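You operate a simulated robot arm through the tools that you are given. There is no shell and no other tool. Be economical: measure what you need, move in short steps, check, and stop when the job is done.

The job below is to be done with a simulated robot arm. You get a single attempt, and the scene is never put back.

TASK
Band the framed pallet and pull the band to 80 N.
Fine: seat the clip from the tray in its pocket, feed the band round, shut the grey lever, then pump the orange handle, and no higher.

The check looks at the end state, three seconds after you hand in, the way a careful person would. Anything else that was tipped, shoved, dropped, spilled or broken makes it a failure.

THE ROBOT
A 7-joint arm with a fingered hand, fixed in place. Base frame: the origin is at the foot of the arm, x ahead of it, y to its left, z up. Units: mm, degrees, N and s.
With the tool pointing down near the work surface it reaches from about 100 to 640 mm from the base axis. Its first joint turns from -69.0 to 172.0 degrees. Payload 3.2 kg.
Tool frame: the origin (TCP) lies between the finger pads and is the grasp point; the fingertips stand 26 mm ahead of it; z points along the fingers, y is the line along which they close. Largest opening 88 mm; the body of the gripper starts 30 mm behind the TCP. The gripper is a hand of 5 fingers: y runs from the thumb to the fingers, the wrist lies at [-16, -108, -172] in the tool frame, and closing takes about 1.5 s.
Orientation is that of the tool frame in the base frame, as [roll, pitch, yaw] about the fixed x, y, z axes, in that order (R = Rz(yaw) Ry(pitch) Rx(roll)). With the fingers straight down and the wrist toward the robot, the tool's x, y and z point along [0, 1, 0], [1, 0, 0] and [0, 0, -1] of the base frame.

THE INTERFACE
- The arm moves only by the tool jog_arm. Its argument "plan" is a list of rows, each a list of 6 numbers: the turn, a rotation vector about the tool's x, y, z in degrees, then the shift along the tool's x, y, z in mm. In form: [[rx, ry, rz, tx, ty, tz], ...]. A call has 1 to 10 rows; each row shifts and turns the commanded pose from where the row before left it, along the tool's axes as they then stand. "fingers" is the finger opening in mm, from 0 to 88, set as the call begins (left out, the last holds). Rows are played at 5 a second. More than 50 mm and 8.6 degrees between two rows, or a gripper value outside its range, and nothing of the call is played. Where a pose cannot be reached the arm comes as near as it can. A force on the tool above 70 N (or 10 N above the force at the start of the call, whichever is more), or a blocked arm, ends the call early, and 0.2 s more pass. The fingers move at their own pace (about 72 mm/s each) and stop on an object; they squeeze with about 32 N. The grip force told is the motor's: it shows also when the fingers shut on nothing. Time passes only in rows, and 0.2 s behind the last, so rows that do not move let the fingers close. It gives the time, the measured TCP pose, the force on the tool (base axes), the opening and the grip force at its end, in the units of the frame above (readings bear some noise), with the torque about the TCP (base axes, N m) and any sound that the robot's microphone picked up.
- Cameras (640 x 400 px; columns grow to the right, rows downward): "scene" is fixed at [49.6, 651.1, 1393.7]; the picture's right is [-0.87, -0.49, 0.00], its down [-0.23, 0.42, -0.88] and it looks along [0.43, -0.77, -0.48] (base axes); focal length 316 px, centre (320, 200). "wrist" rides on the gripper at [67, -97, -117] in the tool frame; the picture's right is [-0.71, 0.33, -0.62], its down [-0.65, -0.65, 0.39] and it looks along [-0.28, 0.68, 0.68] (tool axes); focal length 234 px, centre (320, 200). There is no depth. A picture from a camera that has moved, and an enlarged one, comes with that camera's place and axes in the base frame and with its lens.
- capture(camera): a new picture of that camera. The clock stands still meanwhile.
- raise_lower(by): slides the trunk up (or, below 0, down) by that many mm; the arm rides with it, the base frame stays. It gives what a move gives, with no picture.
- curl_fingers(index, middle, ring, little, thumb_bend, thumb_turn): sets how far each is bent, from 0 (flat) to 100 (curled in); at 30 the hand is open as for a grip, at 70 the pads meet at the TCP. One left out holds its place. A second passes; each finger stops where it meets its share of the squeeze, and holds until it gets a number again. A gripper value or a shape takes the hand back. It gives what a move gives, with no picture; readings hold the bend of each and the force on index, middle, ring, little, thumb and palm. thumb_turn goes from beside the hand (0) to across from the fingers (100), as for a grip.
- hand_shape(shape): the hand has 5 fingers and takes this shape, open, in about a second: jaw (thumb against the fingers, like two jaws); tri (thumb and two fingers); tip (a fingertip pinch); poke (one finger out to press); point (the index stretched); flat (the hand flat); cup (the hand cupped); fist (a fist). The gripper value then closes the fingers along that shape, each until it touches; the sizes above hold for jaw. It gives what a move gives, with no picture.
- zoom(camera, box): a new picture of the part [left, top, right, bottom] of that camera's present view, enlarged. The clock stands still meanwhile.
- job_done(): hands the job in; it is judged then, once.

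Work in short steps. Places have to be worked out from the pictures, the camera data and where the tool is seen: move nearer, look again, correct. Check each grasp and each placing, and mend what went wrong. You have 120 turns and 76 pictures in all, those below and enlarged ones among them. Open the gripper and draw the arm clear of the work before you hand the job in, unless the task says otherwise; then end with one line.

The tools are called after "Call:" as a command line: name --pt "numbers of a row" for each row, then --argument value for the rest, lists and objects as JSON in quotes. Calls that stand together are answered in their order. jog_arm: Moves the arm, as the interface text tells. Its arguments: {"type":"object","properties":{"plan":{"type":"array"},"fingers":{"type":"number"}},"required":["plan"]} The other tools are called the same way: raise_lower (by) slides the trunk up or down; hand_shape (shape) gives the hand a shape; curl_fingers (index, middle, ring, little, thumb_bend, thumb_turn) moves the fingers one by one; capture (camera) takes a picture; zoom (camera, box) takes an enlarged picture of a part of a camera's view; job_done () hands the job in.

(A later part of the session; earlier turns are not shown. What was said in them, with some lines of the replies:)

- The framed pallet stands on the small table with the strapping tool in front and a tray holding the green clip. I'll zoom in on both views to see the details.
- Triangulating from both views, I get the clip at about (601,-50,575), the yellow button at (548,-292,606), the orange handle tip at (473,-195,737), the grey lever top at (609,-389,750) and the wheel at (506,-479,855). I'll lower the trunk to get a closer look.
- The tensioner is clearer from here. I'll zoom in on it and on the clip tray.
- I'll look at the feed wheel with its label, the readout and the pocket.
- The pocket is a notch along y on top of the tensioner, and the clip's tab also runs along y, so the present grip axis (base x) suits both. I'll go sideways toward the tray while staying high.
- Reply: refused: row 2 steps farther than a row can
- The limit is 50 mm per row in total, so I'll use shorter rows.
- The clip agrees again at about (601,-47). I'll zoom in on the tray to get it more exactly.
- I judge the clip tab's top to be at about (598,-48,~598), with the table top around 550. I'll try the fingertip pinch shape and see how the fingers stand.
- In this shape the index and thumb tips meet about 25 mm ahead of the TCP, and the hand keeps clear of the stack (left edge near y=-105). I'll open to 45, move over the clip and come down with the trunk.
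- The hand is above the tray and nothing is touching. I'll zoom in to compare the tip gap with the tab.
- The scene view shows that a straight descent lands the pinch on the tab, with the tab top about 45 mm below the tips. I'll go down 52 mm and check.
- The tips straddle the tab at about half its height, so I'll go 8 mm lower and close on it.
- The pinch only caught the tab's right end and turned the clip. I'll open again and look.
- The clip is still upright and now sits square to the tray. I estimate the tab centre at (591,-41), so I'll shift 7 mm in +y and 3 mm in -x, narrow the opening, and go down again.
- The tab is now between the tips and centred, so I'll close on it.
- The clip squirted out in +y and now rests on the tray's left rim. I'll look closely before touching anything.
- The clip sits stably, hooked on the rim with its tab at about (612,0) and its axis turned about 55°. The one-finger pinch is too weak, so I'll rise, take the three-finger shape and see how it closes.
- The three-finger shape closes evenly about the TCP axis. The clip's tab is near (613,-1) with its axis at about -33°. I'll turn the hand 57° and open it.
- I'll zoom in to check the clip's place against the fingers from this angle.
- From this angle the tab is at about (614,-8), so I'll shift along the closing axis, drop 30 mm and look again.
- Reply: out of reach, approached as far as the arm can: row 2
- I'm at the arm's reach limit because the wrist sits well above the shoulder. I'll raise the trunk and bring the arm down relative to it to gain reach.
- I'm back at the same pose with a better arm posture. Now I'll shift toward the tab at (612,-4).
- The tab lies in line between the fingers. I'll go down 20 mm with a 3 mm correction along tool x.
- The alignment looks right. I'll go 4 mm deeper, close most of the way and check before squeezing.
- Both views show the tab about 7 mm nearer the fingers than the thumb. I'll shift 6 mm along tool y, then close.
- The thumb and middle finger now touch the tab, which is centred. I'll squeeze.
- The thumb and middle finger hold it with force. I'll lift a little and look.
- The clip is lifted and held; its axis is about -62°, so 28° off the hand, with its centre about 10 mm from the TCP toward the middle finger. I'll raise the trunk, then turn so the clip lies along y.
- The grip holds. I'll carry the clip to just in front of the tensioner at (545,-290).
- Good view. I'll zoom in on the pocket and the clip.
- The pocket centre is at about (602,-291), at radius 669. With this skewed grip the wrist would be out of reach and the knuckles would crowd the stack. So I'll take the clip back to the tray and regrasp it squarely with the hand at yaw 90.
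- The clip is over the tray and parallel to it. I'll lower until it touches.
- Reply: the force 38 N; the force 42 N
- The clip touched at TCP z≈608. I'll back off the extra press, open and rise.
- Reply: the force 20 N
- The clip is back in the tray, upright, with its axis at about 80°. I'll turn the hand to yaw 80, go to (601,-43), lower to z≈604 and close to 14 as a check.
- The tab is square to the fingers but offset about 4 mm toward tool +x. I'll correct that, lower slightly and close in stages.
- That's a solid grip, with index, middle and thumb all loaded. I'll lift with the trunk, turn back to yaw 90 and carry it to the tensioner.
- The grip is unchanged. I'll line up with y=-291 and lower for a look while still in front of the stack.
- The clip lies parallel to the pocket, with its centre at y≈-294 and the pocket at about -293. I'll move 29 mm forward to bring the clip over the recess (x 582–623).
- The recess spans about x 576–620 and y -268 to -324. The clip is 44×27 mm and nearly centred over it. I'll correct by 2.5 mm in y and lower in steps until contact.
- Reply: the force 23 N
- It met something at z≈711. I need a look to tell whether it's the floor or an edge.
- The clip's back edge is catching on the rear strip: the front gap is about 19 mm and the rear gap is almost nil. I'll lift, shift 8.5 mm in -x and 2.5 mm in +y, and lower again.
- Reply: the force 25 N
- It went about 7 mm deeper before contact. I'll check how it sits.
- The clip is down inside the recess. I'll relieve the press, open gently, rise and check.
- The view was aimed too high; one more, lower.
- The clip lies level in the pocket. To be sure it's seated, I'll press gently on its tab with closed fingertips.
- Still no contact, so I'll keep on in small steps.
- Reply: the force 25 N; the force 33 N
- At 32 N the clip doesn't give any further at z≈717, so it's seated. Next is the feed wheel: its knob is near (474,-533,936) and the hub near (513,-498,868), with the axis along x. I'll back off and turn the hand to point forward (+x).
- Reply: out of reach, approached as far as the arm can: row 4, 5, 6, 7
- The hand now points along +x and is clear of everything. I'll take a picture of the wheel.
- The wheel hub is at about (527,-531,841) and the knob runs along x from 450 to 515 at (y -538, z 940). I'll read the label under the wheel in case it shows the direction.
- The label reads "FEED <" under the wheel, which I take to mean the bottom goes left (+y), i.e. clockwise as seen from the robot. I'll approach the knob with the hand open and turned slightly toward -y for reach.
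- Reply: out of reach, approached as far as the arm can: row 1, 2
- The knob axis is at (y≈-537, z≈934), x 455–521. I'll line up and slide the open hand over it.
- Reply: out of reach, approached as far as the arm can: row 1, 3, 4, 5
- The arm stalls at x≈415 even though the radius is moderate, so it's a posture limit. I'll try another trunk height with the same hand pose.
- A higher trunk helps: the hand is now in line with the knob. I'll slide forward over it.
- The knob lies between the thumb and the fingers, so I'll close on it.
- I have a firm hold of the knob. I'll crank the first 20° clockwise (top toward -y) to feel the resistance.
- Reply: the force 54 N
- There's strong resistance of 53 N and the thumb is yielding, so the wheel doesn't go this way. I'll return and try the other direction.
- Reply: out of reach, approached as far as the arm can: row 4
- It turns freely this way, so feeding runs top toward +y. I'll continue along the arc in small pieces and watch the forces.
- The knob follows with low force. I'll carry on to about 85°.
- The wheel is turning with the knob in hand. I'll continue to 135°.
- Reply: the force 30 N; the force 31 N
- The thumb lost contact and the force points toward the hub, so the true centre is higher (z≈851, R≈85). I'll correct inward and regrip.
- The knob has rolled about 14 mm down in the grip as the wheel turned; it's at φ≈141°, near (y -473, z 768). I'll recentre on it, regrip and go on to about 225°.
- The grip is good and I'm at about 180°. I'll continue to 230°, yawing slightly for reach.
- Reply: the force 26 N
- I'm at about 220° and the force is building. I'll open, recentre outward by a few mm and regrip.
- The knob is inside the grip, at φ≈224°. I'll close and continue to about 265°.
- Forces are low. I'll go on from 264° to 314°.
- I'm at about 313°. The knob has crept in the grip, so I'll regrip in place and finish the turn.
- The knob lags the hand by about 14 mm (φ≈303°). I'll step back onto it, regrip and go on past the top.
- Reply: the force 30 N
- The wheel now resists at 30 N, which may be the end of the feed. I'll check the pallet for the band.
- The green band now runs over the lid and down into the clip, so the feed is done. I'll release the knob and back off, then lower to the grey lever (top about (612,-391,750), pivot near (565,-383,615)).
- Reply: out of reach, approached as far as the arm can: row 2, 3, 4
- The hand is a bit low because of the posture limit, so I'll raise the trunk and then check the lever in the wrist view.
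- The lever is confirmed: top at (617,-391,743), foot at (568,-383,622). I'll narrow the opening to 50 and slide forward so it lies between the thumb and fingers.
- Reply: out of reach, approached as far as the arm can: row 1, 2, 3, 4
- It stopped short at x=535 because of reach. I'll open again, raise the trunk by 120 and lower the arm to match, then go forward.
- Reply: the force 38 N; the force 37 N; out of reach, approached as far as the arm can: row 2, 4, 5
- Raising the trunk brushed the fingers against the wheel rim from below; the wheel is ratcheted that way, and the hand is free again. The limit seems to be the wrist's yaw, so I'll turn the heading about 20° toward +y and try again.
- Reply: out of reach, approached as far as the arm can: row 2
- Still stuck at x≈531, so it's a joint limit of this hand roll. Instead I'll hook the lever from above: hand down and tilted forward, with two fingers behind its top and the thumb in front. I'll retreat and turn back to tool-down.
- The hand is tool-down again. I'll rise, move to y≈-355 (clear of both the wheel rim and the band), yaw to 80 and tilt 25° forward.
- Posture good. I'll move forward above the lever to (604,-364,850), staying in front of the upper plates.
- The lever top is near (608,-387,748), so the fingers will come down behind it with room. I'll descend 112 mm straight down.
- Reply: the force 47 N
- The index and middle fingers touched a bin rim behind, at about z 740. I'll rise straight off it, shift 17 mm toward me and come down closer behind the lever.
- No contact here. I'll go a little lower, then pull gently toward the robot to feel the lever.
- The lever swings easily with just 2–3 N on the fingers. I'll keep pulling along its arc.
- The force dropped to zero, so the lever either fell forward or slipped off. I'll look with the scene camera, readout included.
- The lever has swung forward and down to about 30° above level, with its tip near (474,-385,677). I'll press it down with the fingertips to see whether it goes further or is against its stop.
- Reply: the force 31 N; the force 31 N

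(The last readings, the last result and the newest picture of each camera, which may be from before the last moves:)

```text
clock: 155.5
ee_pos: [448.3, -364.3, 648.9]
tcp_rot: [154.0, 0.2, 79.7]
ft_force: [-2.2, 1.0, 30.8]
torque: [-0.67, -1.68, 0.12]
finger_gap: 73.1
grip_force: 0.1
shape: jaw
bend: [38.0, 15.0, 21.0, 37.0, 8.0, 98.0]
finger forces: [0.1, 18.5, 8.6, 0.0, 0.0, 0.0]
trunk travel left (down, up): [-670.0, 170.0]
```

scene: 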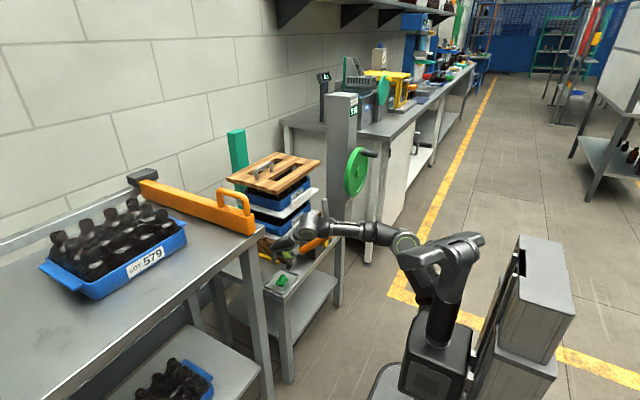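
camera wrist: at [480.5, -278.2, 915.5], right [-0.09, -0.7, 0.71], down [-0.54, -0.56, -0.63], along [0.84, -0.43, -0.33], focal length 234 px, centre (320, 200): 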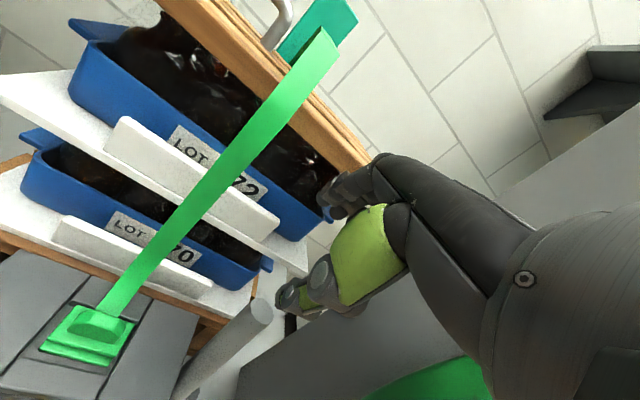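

The lever rests on its stop: the fingers yield while it doesn't move at about 31 N. So it's shut. Now I'll rise, level the hand and turn it to yaw 0 to take the orange handle (tip about (475,-194,737), pivot near (619,-195,596)).

Call:
jog_arm --pt "0 0 0 0 19 -40.8" --pt "0 0 0 0 19 -40.8" --pt "0 0 0 0 19 -40.8" --pt "0 0 0 0 19 -40.8" --pt "8.3 0 0 0 0 0" --pt "8.3 0 0 0 0 0" --pt "8.4 0 0 0 0 0" --pt "0 0 0 0 0 0" --fingers 88

Call:
jog_arm --pt "0 0 8 15 0 0" --pt "0 0 8 15 0 0" --pt "0 0 8 15 0 0" --pt "0 0 8 10 0 0" --pt "0 0 8 0 -15 0" --pt "0 0 8 0 -15 0" --pt "0 0 8 0 -15 0" --pt "0 0 8 0 -15 0" --pt "0 0 8 0 -15 0" --pt "0 0 8 0 -15 0"

```text
clock: 157.3
ee_pos: [446.3, -363.3, 822.4]
tcp_rot: [180.0, 0.0, 80.0]
ft_force: [-0.1, -0.3, 0.3]
torque: [-0.01, 0.01, 0.02]
finger_gap: 88.0
grip_force: 0.1
shape: jaw
bend: [30.0, 30.0, 30.0, 30.0, 30.0, 97.0]
finger forces: [0.1, 0.1, 0.1, 0.1, 0.0, 0.1]
trunk travel left (down, up): [-670.0, 170.0]
```

```text
clock: 159.5
ee_pos: [419.4, -244.7, 813.7]
tcp_rot: [-175.8, 1.1, 2.4]
ft_force: [-0.3, -0.5, -0.1]
torque: [-0.01, 0.02, -0.01]
finger_gap: 88.0
grip_force: 0.0
shape: jaw
bend: [30.0, 30.0, 30.0, 30.0, 30.0, 97.0]
finger forces: [0.1, 0.0, 0.0, 0.1, 0.0, 0.0]
out of reach, approached as far as the arm can: row 6, 7
trunk travel left (down, up): [-670.0, 170.0]
```

I'm close to yaw 0. I'll move over the handle at (489,-195).

Call:
jog_arm --pt "0 0 0 35 -25 0" --pt "0 0 0 35 -25 0" --pt "0 0 0 0 0 20" --pt "0 0 0 0 0 0"

```text
clock: 160.5
ee_pos: [489.0, -187.3, 799.2]
tcp_rot: [-176.6, 1.0, 3.3]
ft_force: [-0.4, 0.5, 0.6]
torque: [0.01, 0.0, 0.03]
finger_gap: 88.1
grip_force: 0.1
shape: jaw
bend: [30.0, 30.0, 30.0, 30.0, 30.0, 97.0]
finger forces: [0.0, 0.0, 0.0, 0.0, 0.0, 0.0]
trunk travel left (down, up): [-670.0, 170.0]
```

Call:
jog_arm --pt "0 0 0 0 7 25" --pt "0 0 0 0 0 25" --pt "0 0 0 0 0 22" --pt "0 0 0 0 0 0"

Call:
jog_arm --pt "0 0 0 0 0 0" --pt "0 0 0 0 0 0" --pt "0 0 0 0 0 0" --pt "0 0 0 0 0 0" --pt "0 0 0 0 0 0" --pt "0 0 0 0 0 0" --pt "0 0 0 0 0 0" --fingers 0

```text
clock: 161.5
ee_pos: [489.1, -189.2, 729.1]
tcp_rot: [-178.4, 0.9, 4.7]
ft_force: [-0.3, -0.3, -1.0]
torque: [0.01, -0.02, 0.05]
finger_gap: 88.0
grip_force: 0.0
shape: jaw
bend: [30.0, 30.0, 30.0, 30.0, 30.0, 97.0]
finger forces: [0.1, 0.0, 0.1, 0.1, 0.1, 0.1]
trunk travel left (down, up): [-670.0, 170.0]
```

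```text
clock: 163.1
ee_pos: [488.1, -188.8, 728.3]
tcp_rot: [-178.3, 1.1, 4.7]
ft_force: [-3.7, 4.6, -7.7]
torque: [0.0, 0.03, -0.08]
finger_gap: 20.7
grip_force: 31.8
shape: jaw
bend: [54.0, 57.0, 72.0, 63.0, 52.0, 100.0]
finger forces: [15.5, 7.0, 0.1, 0.1, 28.2, 0.0]
trunk travel left (down, up): [-670.0, 170.0]
```

I have the handle gripped. I'll make a small first downstroke of about 10° to feel it.

Call:
jog_arm --pt "0 0 0 -5.2 0 6" --pt "0 0 0 -5.2 0 6" --pt "0 0 0 -4.8 0 6.3" --pt "0 0 0 -4.8 0 6.2" --pt "0 0 0 0 0 0"

```text
clock: 164.3
ee_pos: [470.6, -188.1, 704.8]
tcp_rot: [-178.2, 1.0, 4.7]
ft_force: [3.8, 7.6, 2.4]
torque: [-0.03, -0.32, -0.01]
finger_gap: 20.6
grip_force: 31.8
shape: jaw
bend: [54.0, 58.0, 72.0, 63.0, 51.0, 100.0]
finger forces: [15.7, 6.9, 0.1, 0.0, 28.0, 0.0]
trunk travel left (down, up): [-670.0, 170.0]
```

The resistance is light. I'll continue the downstroke by another 20° and watch the force.

Call:
jog_arm --pt "0 0 0 -4.2 0 6.7" --pt "0 0 0 -4.1 0 6.8" --pt "0 0 0 -3.6 0 7" --pt "0 0 0 -3.5 0 7.1" --pt "0 0 0 0 0 0"

Call:
jog_arm --pt "0 0 0 -3 0 7.4" --pt "0 0 0 -2.9 0 7.4" --pt "0 0 0 -2.3 0 7.6" --pt "0 0 0 -2.3 0 7.6" --pt "0 0 0 0 0 0"

```text
clock: 165.5
ee_pos: [455.2, -189.5, 677.7]
tcp_rot: [-178.3, 1.0, 4.8]
ft_force: [10.3, 11.7, 1.9]
torque: [0.12, -0.44, 0.11]
finger_gap: 20.4
grip_force: 31.9
shape: jaw
bend: [55.0, 58.0, 72.0, 63.0, 51.0, 100.0]
finger forces: [16.7, 7.1, 0.0, 0.1, 30.0, 0.1]
trunk travel left (down, up): [-670.0, 170.0]
```

```text
clock: 166.7
ee_pos: [445.1, -189.7, 647.3]
tcp_rot: [-178.4, 0.8, 5.0]
ft_force: [16.7, 12.6, 4.3]
torque: [0.17, -0.53, 0.11]
finger_gap: 21.2
grip_force: 31.6
shape: jaw
bend: [55.0, 59.0, 72.0, 63.0, 51.0, 98.0]
finger forces: [17.7, 7.2, 0.3, 0.1, 30.4, 0.1]
trunk travel left (down, up): [-670.0, 170.0]
```

The handle has come down about 30° with no sign of a stop. I'll read the display now.

Call:
zoom --camera "scene" --box '[290, 90, 390, 250]'

```text
2.50 times, centred on (340, 170) of scene
camera zoom: at [49.6, 651.1, 1393.7], right [-0.87, -0.49, 0.0], down [-0.23, 0.42, -0.88], along [0.43, -0.77, -0.48], focal length 789 px, centre (270, 275)
```

zoom: 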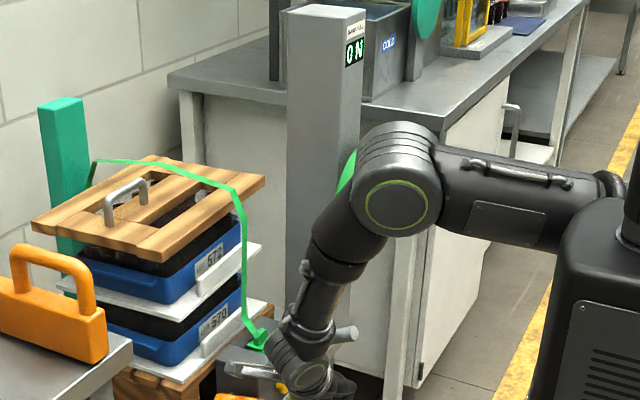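

Still 0 N, so this may just be taking up slack. I'll continue the downstroke to its end.

Call:
jog_arm --pt "0 0 0 2 0 7.6" --pt "0 0 0 1.5 0 7.7" --pt "0 0 0 0 0 7.8" --pt "0 0 0 0.5 0 7.8" --pt "0 0 0 0 0 0"

Call:
jog_arm --pt "0 0 0 1 0 7.6" --pt "0 0 0 2 0 7.5" --pt "0 0 0 2.5 0 7.4" --pt "0 0 0 0 0 0"

```text
clock: 167.9
ee_pos: [443.7, -190.4, 617.1]
tcp_rot: [-178.5, 1.1, 4.6]
ft_force: [-1.4, 6.2, 8.8]
torque: [0.08, -0.43, -0.09]
finger_gap: 21.8
grip_force: 32.4
shape: jaw
bend: [55.0, 59.0, 72.0, 63.0, 51.0, 99.0]
finger forces: [19.9, 6.5, 4.8, 0.0, 29.1, 0.0]
trunk travel left (down, up): [-670.0, 170.0]
```

```text
clock: 168.9
ee_pos: [447.8, -189.3, 597.7]
tcp_rot: [-178.6, 0.8, 4.7]
ft_force: [-10.9, 3.6, 25.8]
torque: [-0.14, -0.33, -0.36]
finger_gap: 23.3
grip_force: 32.1
shape: jaw
bend: [56.0, 74.0, 73.0, 63.0, 93.0, 100.0]
finger forces: [26.8, 0.1, 0.0, 0.0, 25.6, 0.0]
trunk travel left (down, up): [-670.0, 170.0]
```

The stroke ends near z≈605. I'll regrip there and bring the handle back up.

Call:
jog_arm --pt "0 0 0 -2 0 -8" --pt "0 0 0 0 0 0" --pt "0 0 0 0 0 0" --pt "0 0 0 0 0 0" --fingers 60

Call:
jog_arm --pt "0 0 0 0 0 0" --pt "0 0 0 0 0 0" --pt "0 0 0 0 0 0" --pt "0 0 0 0 0 0" --pt "0 0 0 0 0 0" --pt "0 0 0 0 0 0" --fingers 0

Call:
jog_arm --pt "0 0 0 -1 0 -10" --pt "0 0 0 0 0 -10" --pt "0 0 0 2 0 -10" --pt "0 0 0 4 0 -10" --pt "0 0 0 0 0 0"

```text
clock: 169.9
ee_pos: [448.6, -191.1, 602.9]
tcp_rot: [-178.3, 1.1, 4.7]
ft_force: [1.7, -7.0, 2.7]
torque: [0.24, 0.16, 0.1]
finger_gap: 59.6
grip_force: 0.0
shape: jaw
bend: [42.0, 36.0, 71.0, 41.0, 8.0, 99.0]
finger forces: [0.0, 0.0, 0.0, 0.1, 0.0, 6.5]
trunk travel left (down, up): [-670.0, 170.0]
```

```text
clock: 171.3
ee_pos: [448.1, -189.6, 601.9]
tcp_rot: [-178.3, 1.1, 4.7]
ft_force: [-1.2, -4.1, 1.3]
torque: [0.22, 0.43, 0.4]
finger_gap: 3.8
grip_force: 31.9
shape: jaw
bend: [60.0, 70.0, 69.0, 70.0, 81.0, 100.0]
finger forces: [19.2, 7.7, 0.1, 0.1, 37.8, 20.1]
trunk travel left (down, up): [-670.0, 170.0]
```

```text
clock: 172.5
ee_pos: [457.7, -191.8, 637.0]
tcp_rot: [-178.1, 1.4, 5.0]
ft_force: [17.0, -0.2, -22.4]
torque: [-0.4, 3.29, 1.03]
finger_gap: 3.6
grip_force: 32.0
shape: jaw
bend: [60.0, 70.0, 69.0, 70.0, 81.0, 100.0]
finger forces: [17.2, 7.3, 0.0, 0.1, 58.8, 55.3]
trunk travel left (down, up): [-670.0, 170.0]
```

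The handle is now enclosed between the palm and fingers. I'll carry it up along its arc.

Call:
jog_arm --pt "0 0 0 4 0 -7" --pt "0 0 0 4 0 -7" --pt "0 0 0 4 0 -6.7" --pt "0 0 0 4 0 -6.7" --pt "0 0 0 4 0 -6.4" --pt "0 0 0 4 0 -6.4" --pt "0 0 0 0 0 0"

Call:
jog_arm --pt "0 0 0 4.5 0 -6" --pt "0 0 0 4.5 0 -6" --pt "0 0 0 5 0 -5.7" --pt "0 0 0 5 0 -5.6" --pt "0 0 0 0 0 0"

```text
clock: 174.1
ee_pos: [479.9, -192.0, 674.8]
tcp_rot: [-178.1, 2.1, 5.1]
ft_force: [1.8, -11.2, -35.4]
torque: [0.09, 4.45, 2.27]
finger_gap: 4.5
grip_force: 32.4
shape: jaw
bend: [72.0, 70.0, 69.0, 70.0, 78.0, 100.0]
finger forces: [16.4, 10.3, 0.0, 0.1, 98.0, 87.5]
trunk travel left (down, up): [-670.0, 170.0]
```

```text
clock: 175.3
ee_pos: [490.8, -193.4, 690.2]
tcp_rot: [-177.8, 3.5, 5.1]
ft_force: [-13.7, -16.0, -61.3]
torque: [0.46, 4.49, 2.65]
finger_gap: 5.4
grip_force: 31.8
shape: jaw
bend: [72.0, 70.0, 69.0, 70.0, 77.0, 100.0]
finger forces: [17.5, 15.5, 0.0, 0.0, 116.8, 92.6]
trunk travel left (down, up): [-670.0, 170.0]
```

The handle is back at its upper stop, and it springs up by itself. So I only need to push down with the palm. I'll ease off and open the fingers.

Call:
jog_arm --pt "0 0 0 -4 0 6" --pt "0 0 0 -2 0 4" --pt "0 0 0 0 0 0" --pt "0 0 0 0 0 0" --fingers 70

Call:
jog_arm --pt "0 0 0 0 0 -20" --pt "0 0 0 0 0 -15" --pt "0 0 0 0 0 0"

```text
clock: 176.3
ee_pos: [492.3, -188.4, 695.6]
tcp_rot: [-178.3, 0.9, 4.7]
ft_force: [-0.5, -1.9, 3.5]
torque: [0.03, 0.08, 0.03]
finger_gap: 69.8
grip_force: 0.0
shape: jaw
bend: [38.0, 33.0, 27.0, 37.0, 8.0, 98.0]
finger forces: [0.0, 0.0, 0.0, 0.0, 0.1, 3.2]
trunk travel left (down, up): [-670.0, 170.0]
```

```text
clock: 177.1
ee_pos: [493.4, -189.5, 730.1]
tcp_rot: [-178.4, 1.0, 4.7]
ft_force: [-0.1, 0.3, -0.2]
torque: [-0.03, -0.01, -0.01]
finger_gap: 69.6
grip_force: 0.1
shape: jaw
bend: [38.0, 33.0, 27.0, 37.0, 8.0, 98.0]
finger forces: [0.0, 0.1, 0.0, 0.1, 0.0, 0.0]
trunk travel left (down, up): [-670.0, 170.0]
```

Now a palm stroke: I'll press the handle straight down with the fingers straddling it, and log the force as I go.

Call:
jog_arm --pt "0 0 0 -3 0 15" --pt "0 0 0 -3 0 15" --pt "0 0 0 -3 0 10" --pt "0 0 0 -3 0 10" --pt "0 0 0 0 0 0"

Call:
jog_arm --pt "0 0 0 -4 0 10" --pt "0 0 0 -4 0 10" --pt "0 0 0 -3 0 10" --pt "0 0 0 -3 0 10" --pt "0 0 0 0 0 0"

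Call:
jog_arm --pt "0 0 0 -2 0 8" --pt "0 0 0 -2 0 8" --pt "0 0 0 -1 0 8" --pt "0 0 0 0 0 8" --pt "0 0 0 0 0 0"

```text
clock: 178.3
ee_pos: [478.0, -190.7, 679.9]
tcp_rot: [-178.3, 1.0, 4.6]
ft_force: [-5.6, -5.5, 6.9]
torque: [0.2, -0.12, 0.06]
finger_gap: 69.8
grip_force: 0.1
shape: jaw
bend: [38.0, 33.0, 27.0, 37.0, 8.0, 98.0]
finger forces: [0.1, 0.0, 0.0, 0.0, 0.1, 8.8]
trunk travel left (down, up): [-670.0, 170.0]
```

```text
clock: 179.5
ee_pos: [465.1, -189.2, 640.2]
tcp_rot: [-178.2, 0.9, 4.7]
ft_force: [-5.8, -7.3, 6.4]
torque: [0.28, -0.14, 0.11]
finger_gap: 69.7
grip_force: 0.0
shape: jaw
bend: [38.0, 33.0, 27.0, 37.0, 8.0, 98.0]
finger forces: [0.1, 0.0, 0.1, 0.0, 0.1, 8.9]
trunk travel left (down, up): [-670.0, 170.0]
```

```text
clock: 180.7
ee_pos: [458.9, -189.7, 608.2]
tcp_rot: [-178.3, 0.9, 4.8]
ft_force: [-2.9, -4.9, 4.9]
torque: [0.13, -0.01, 0.09]
finger_gap: 69.7
grip_force: 0.0
shape: jaw
bend: [38.0, 33.0, 27.0, 37.0, 8.0, 98.0]
finger forces: [0.0, 0.0, 0.0, 0.0, 0.1, 6.2]
trunk travel left (down, up): [-670.0, 170.0]
```

Call:
jog_arm --pt "0 0 0 0 0 8" --pt "0 0 0 0 0 8" --pt "0 0 0 0 0 6" --pt "0 0 0 0 0 0"

Call:
jog_arm --pt "0 0 0 0 0 -15" --pt "0 0 0 2 0 -20" --pt "0 0 0 4 0 -20" --pt "0 0 0 7 0 -25" --pt "0 0 0 8 0 -25" --pt "0 0 0 8 0 -15" --pt "0 0 0 0 0 0"

```text
clock: 181.7
ee_pos: [457.5, -190.6, 587.0]
tcp_rot: [-178.3, 0.9, 4.7]
ft_force: [-4.8, -4.6, 6.5]
torque: [0.1, -0.23, -0.07]
finger_gap: 69.7
grip_force: 0.1
shape: jaw
bend: [38.0, 33.0, 27.0, 37.0, 8.0, 98.0]
finger forces: [0.0, 0.0, 0.0, 0.0, 0.0, 7.1]
trunk travel left (down, up): [-670.0, 170.0]
```

```text
clock: 183.3
ee_pos: [490.8, -187.7, 705.5]
tcp_rot: [-178.3, 1.0, 4.7]
ft_force: [0.3, 1.0, 0.0]
torque: [0.02, 0.02, -0.03]
finger_gap: 69.9
grip_force: 0.1
shape: jaw
bend: [38.0, 33.0, 27.0, 37.0, 8.0, 98.0]
finger forces: [0.0, 0.0, 0.0, 0.1, 0.0, 0.1]
trunk travel left (down, up): [-670.0, 170.0]
```

Two strokes are done with little change in force. I need one reading now to know the rate.

Call:
zoom --camera "scene" --box '[290, 90, 390, 250]'

```text
2.50 times, centred on (340, 170) of scene
camera zoom: at [49.6, 651.1, 1393.7], right [-0.87, -0.49, 0.0], down [-0.23, 0.42, -0.88], along [0.43, -0.77, -0.48], focal length 789 px, centre (270, 275)
```

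zoom: 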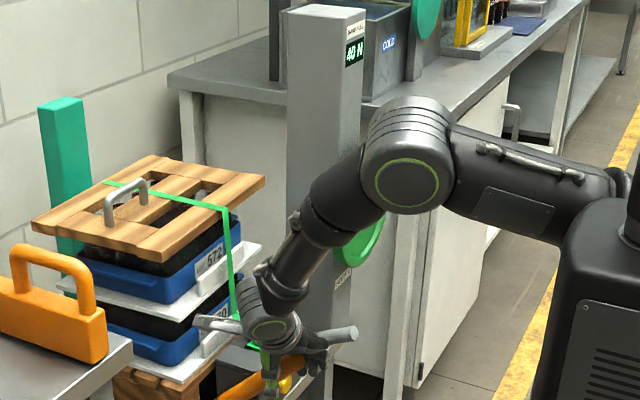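

40 N after two strokes. I'll do one more identical full stroke and then use the last picture to settle the rate.

Call:
jog_arm --pt "0 0 0 -8 0 15" --pt "0 0 0 -8 0 25" --pt "0 0 0 -7 0 25" --pt "0 0 0 -4 0 20" --pt "0 0 0 -4 0 18" --pt "0 0 0 -1 0 9" --pt "0 0 0 0 0 6" --pt "0 0 0 0 0 0"

Call:
jog_arm --pt "0 0 0 0 0 -15" --pt "0 0 0 2 0 -20" --pt "0 0 0 4 0 -20" --pt "0 0 0 7 0 -25" --pt "0 0 0 8 0 -25" --pt "0 0 0 8 0 -15" --pt "0 0 0 0 0 0" --pt "0 0 0 0 0 0"

Call:
zoom --camera "scene" --box '[290, 90, 390, 250]'

```text
clock: 185.1
ee_pos: [454.3, -189.0, 587.7]
tcp_rot: [-178.4, 0.9, 4.6]
ft_force: [-6.3, -8.4, 6.2]
torque: [0.39, -0.29, 0.03]
finger_gap: 69.8
grip_force: 0.1
shape: jaw
bend: [38.0, 33.0, 27.0, 37.0, 8.0, 98.0]
finger forces: [0.0, 0.0, 0.0, 0.0, 0.0, 9.8]
trunk travel left (down, up): [-670.0, 170.0]
```

```text
clock: 186.9
ee_pos: [488.1, -189.0, 706.5]
tcp_rot: [-178.3, 1.0, 4.7]
ft_force: [0.5, 0.3, 0.3]
torque: [0.02, -0.02, -0.02]
finger_gap: 69.8
grip_force: 0.1
shape: jaw
bend: [38.0, 33.0, 27.0, 37.0, 8.0, 98.0]
finger forces: [0.1, 0.0, 0.1, 0.0, 0.0, 0.1]
trunk travel left (down, up): [-670.0, 170.0]
```

```text
2.50 times, centred on (340, 170) of scene
camera zoom: at [49.6, 651.1, 1393.7], right [-0.87, -0.49, 0.0], down [-0.23, 0.42, -0.88], along [0.43, -0.77, -0.48], focal length 789 px, centre (270, 275)
```

zoom: 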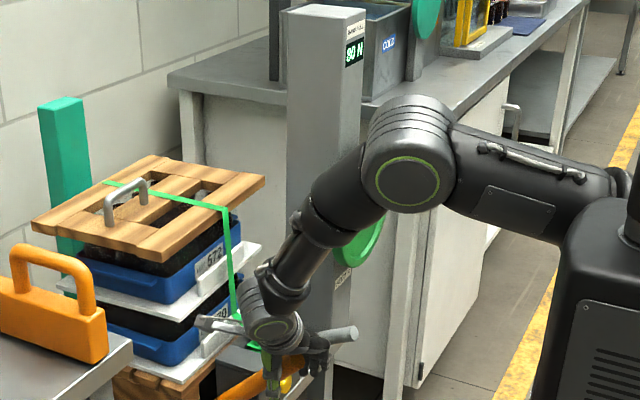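

The readout has doubled from 40, and I read it as 80 N. It's small in this picture and it was my last one, so I can't check the digit more closely. Another stroke would risk going over, so I'll stop here, open the hand and draw clear.

Call:
jog_arm --pt "0 0 0 0 0 -40" --pt "0 0 0 0 0 -40" --pt "0 0 0 0 0 -40" --pt "0 0 0 -40 0 0" --pt "0 0 0 -40 0 0" --pt "0 0 0 -40 0 0" --pt "0 0 0 0 0 0" --fingers 88

```text
clock: 187.9
ee_pos: [390.2, -204.9, 749.6]
tcp_rot: [-176.4, 13.7, 3.0]
ft_force: [1.0, -0.9, 0.3]
torque: [0.01, 0.01, -0.05]
finger_gap: 88.0
grip_force: 0.1
shape: jaw
bend: [30.0, 30.0, 30.0, 30.0, 30.0, 97.0]
finger forces: [0.0, 0.1, 0.1, 0.0, 0.1, 0.0]
trunk travel left (down, up): [-670.0, 170.0]
stopped in row 5: the arm was blocked; the commanded pose is now the measured one
```

The arm hit its own posture limit but it feels no force and is off the handle. I'll lift clear with the trunk.

Call:
raise_lower --by 120

```text
clock: 189.4
ee_pos: [391.3, -204.2, 870.5]
tcp_rot: [-176.3, 13.7, 3.1]
ft_force: [-0.3, -0.3, 0.9]
torque: [-0.01, 0.0, 0.0]
finger_gap: 87.6
grip_force: 0.1
shape: jaw
bend: [30.0, 30.0, 30.0, 30.0, 30.0, 97.0]
finger forces: [0.1, 0.0, 0.1, 0.0, 0.1, 0.0]
trunk travel left (down, up): [-790.0, 50.0]
```

The hand is open and well clear, with no force on it. I'm handing the job in.

Call:
job_done

```text
The job is handed in.
```

The pallet is banded: the clip is seated, the band fed round, the lever shut and the handle pumped to what I read as 80 N, though that readout was small, I had no pictures left to confirm it, and I brushed a bin rim and the wheel on the way without seeing anything move.
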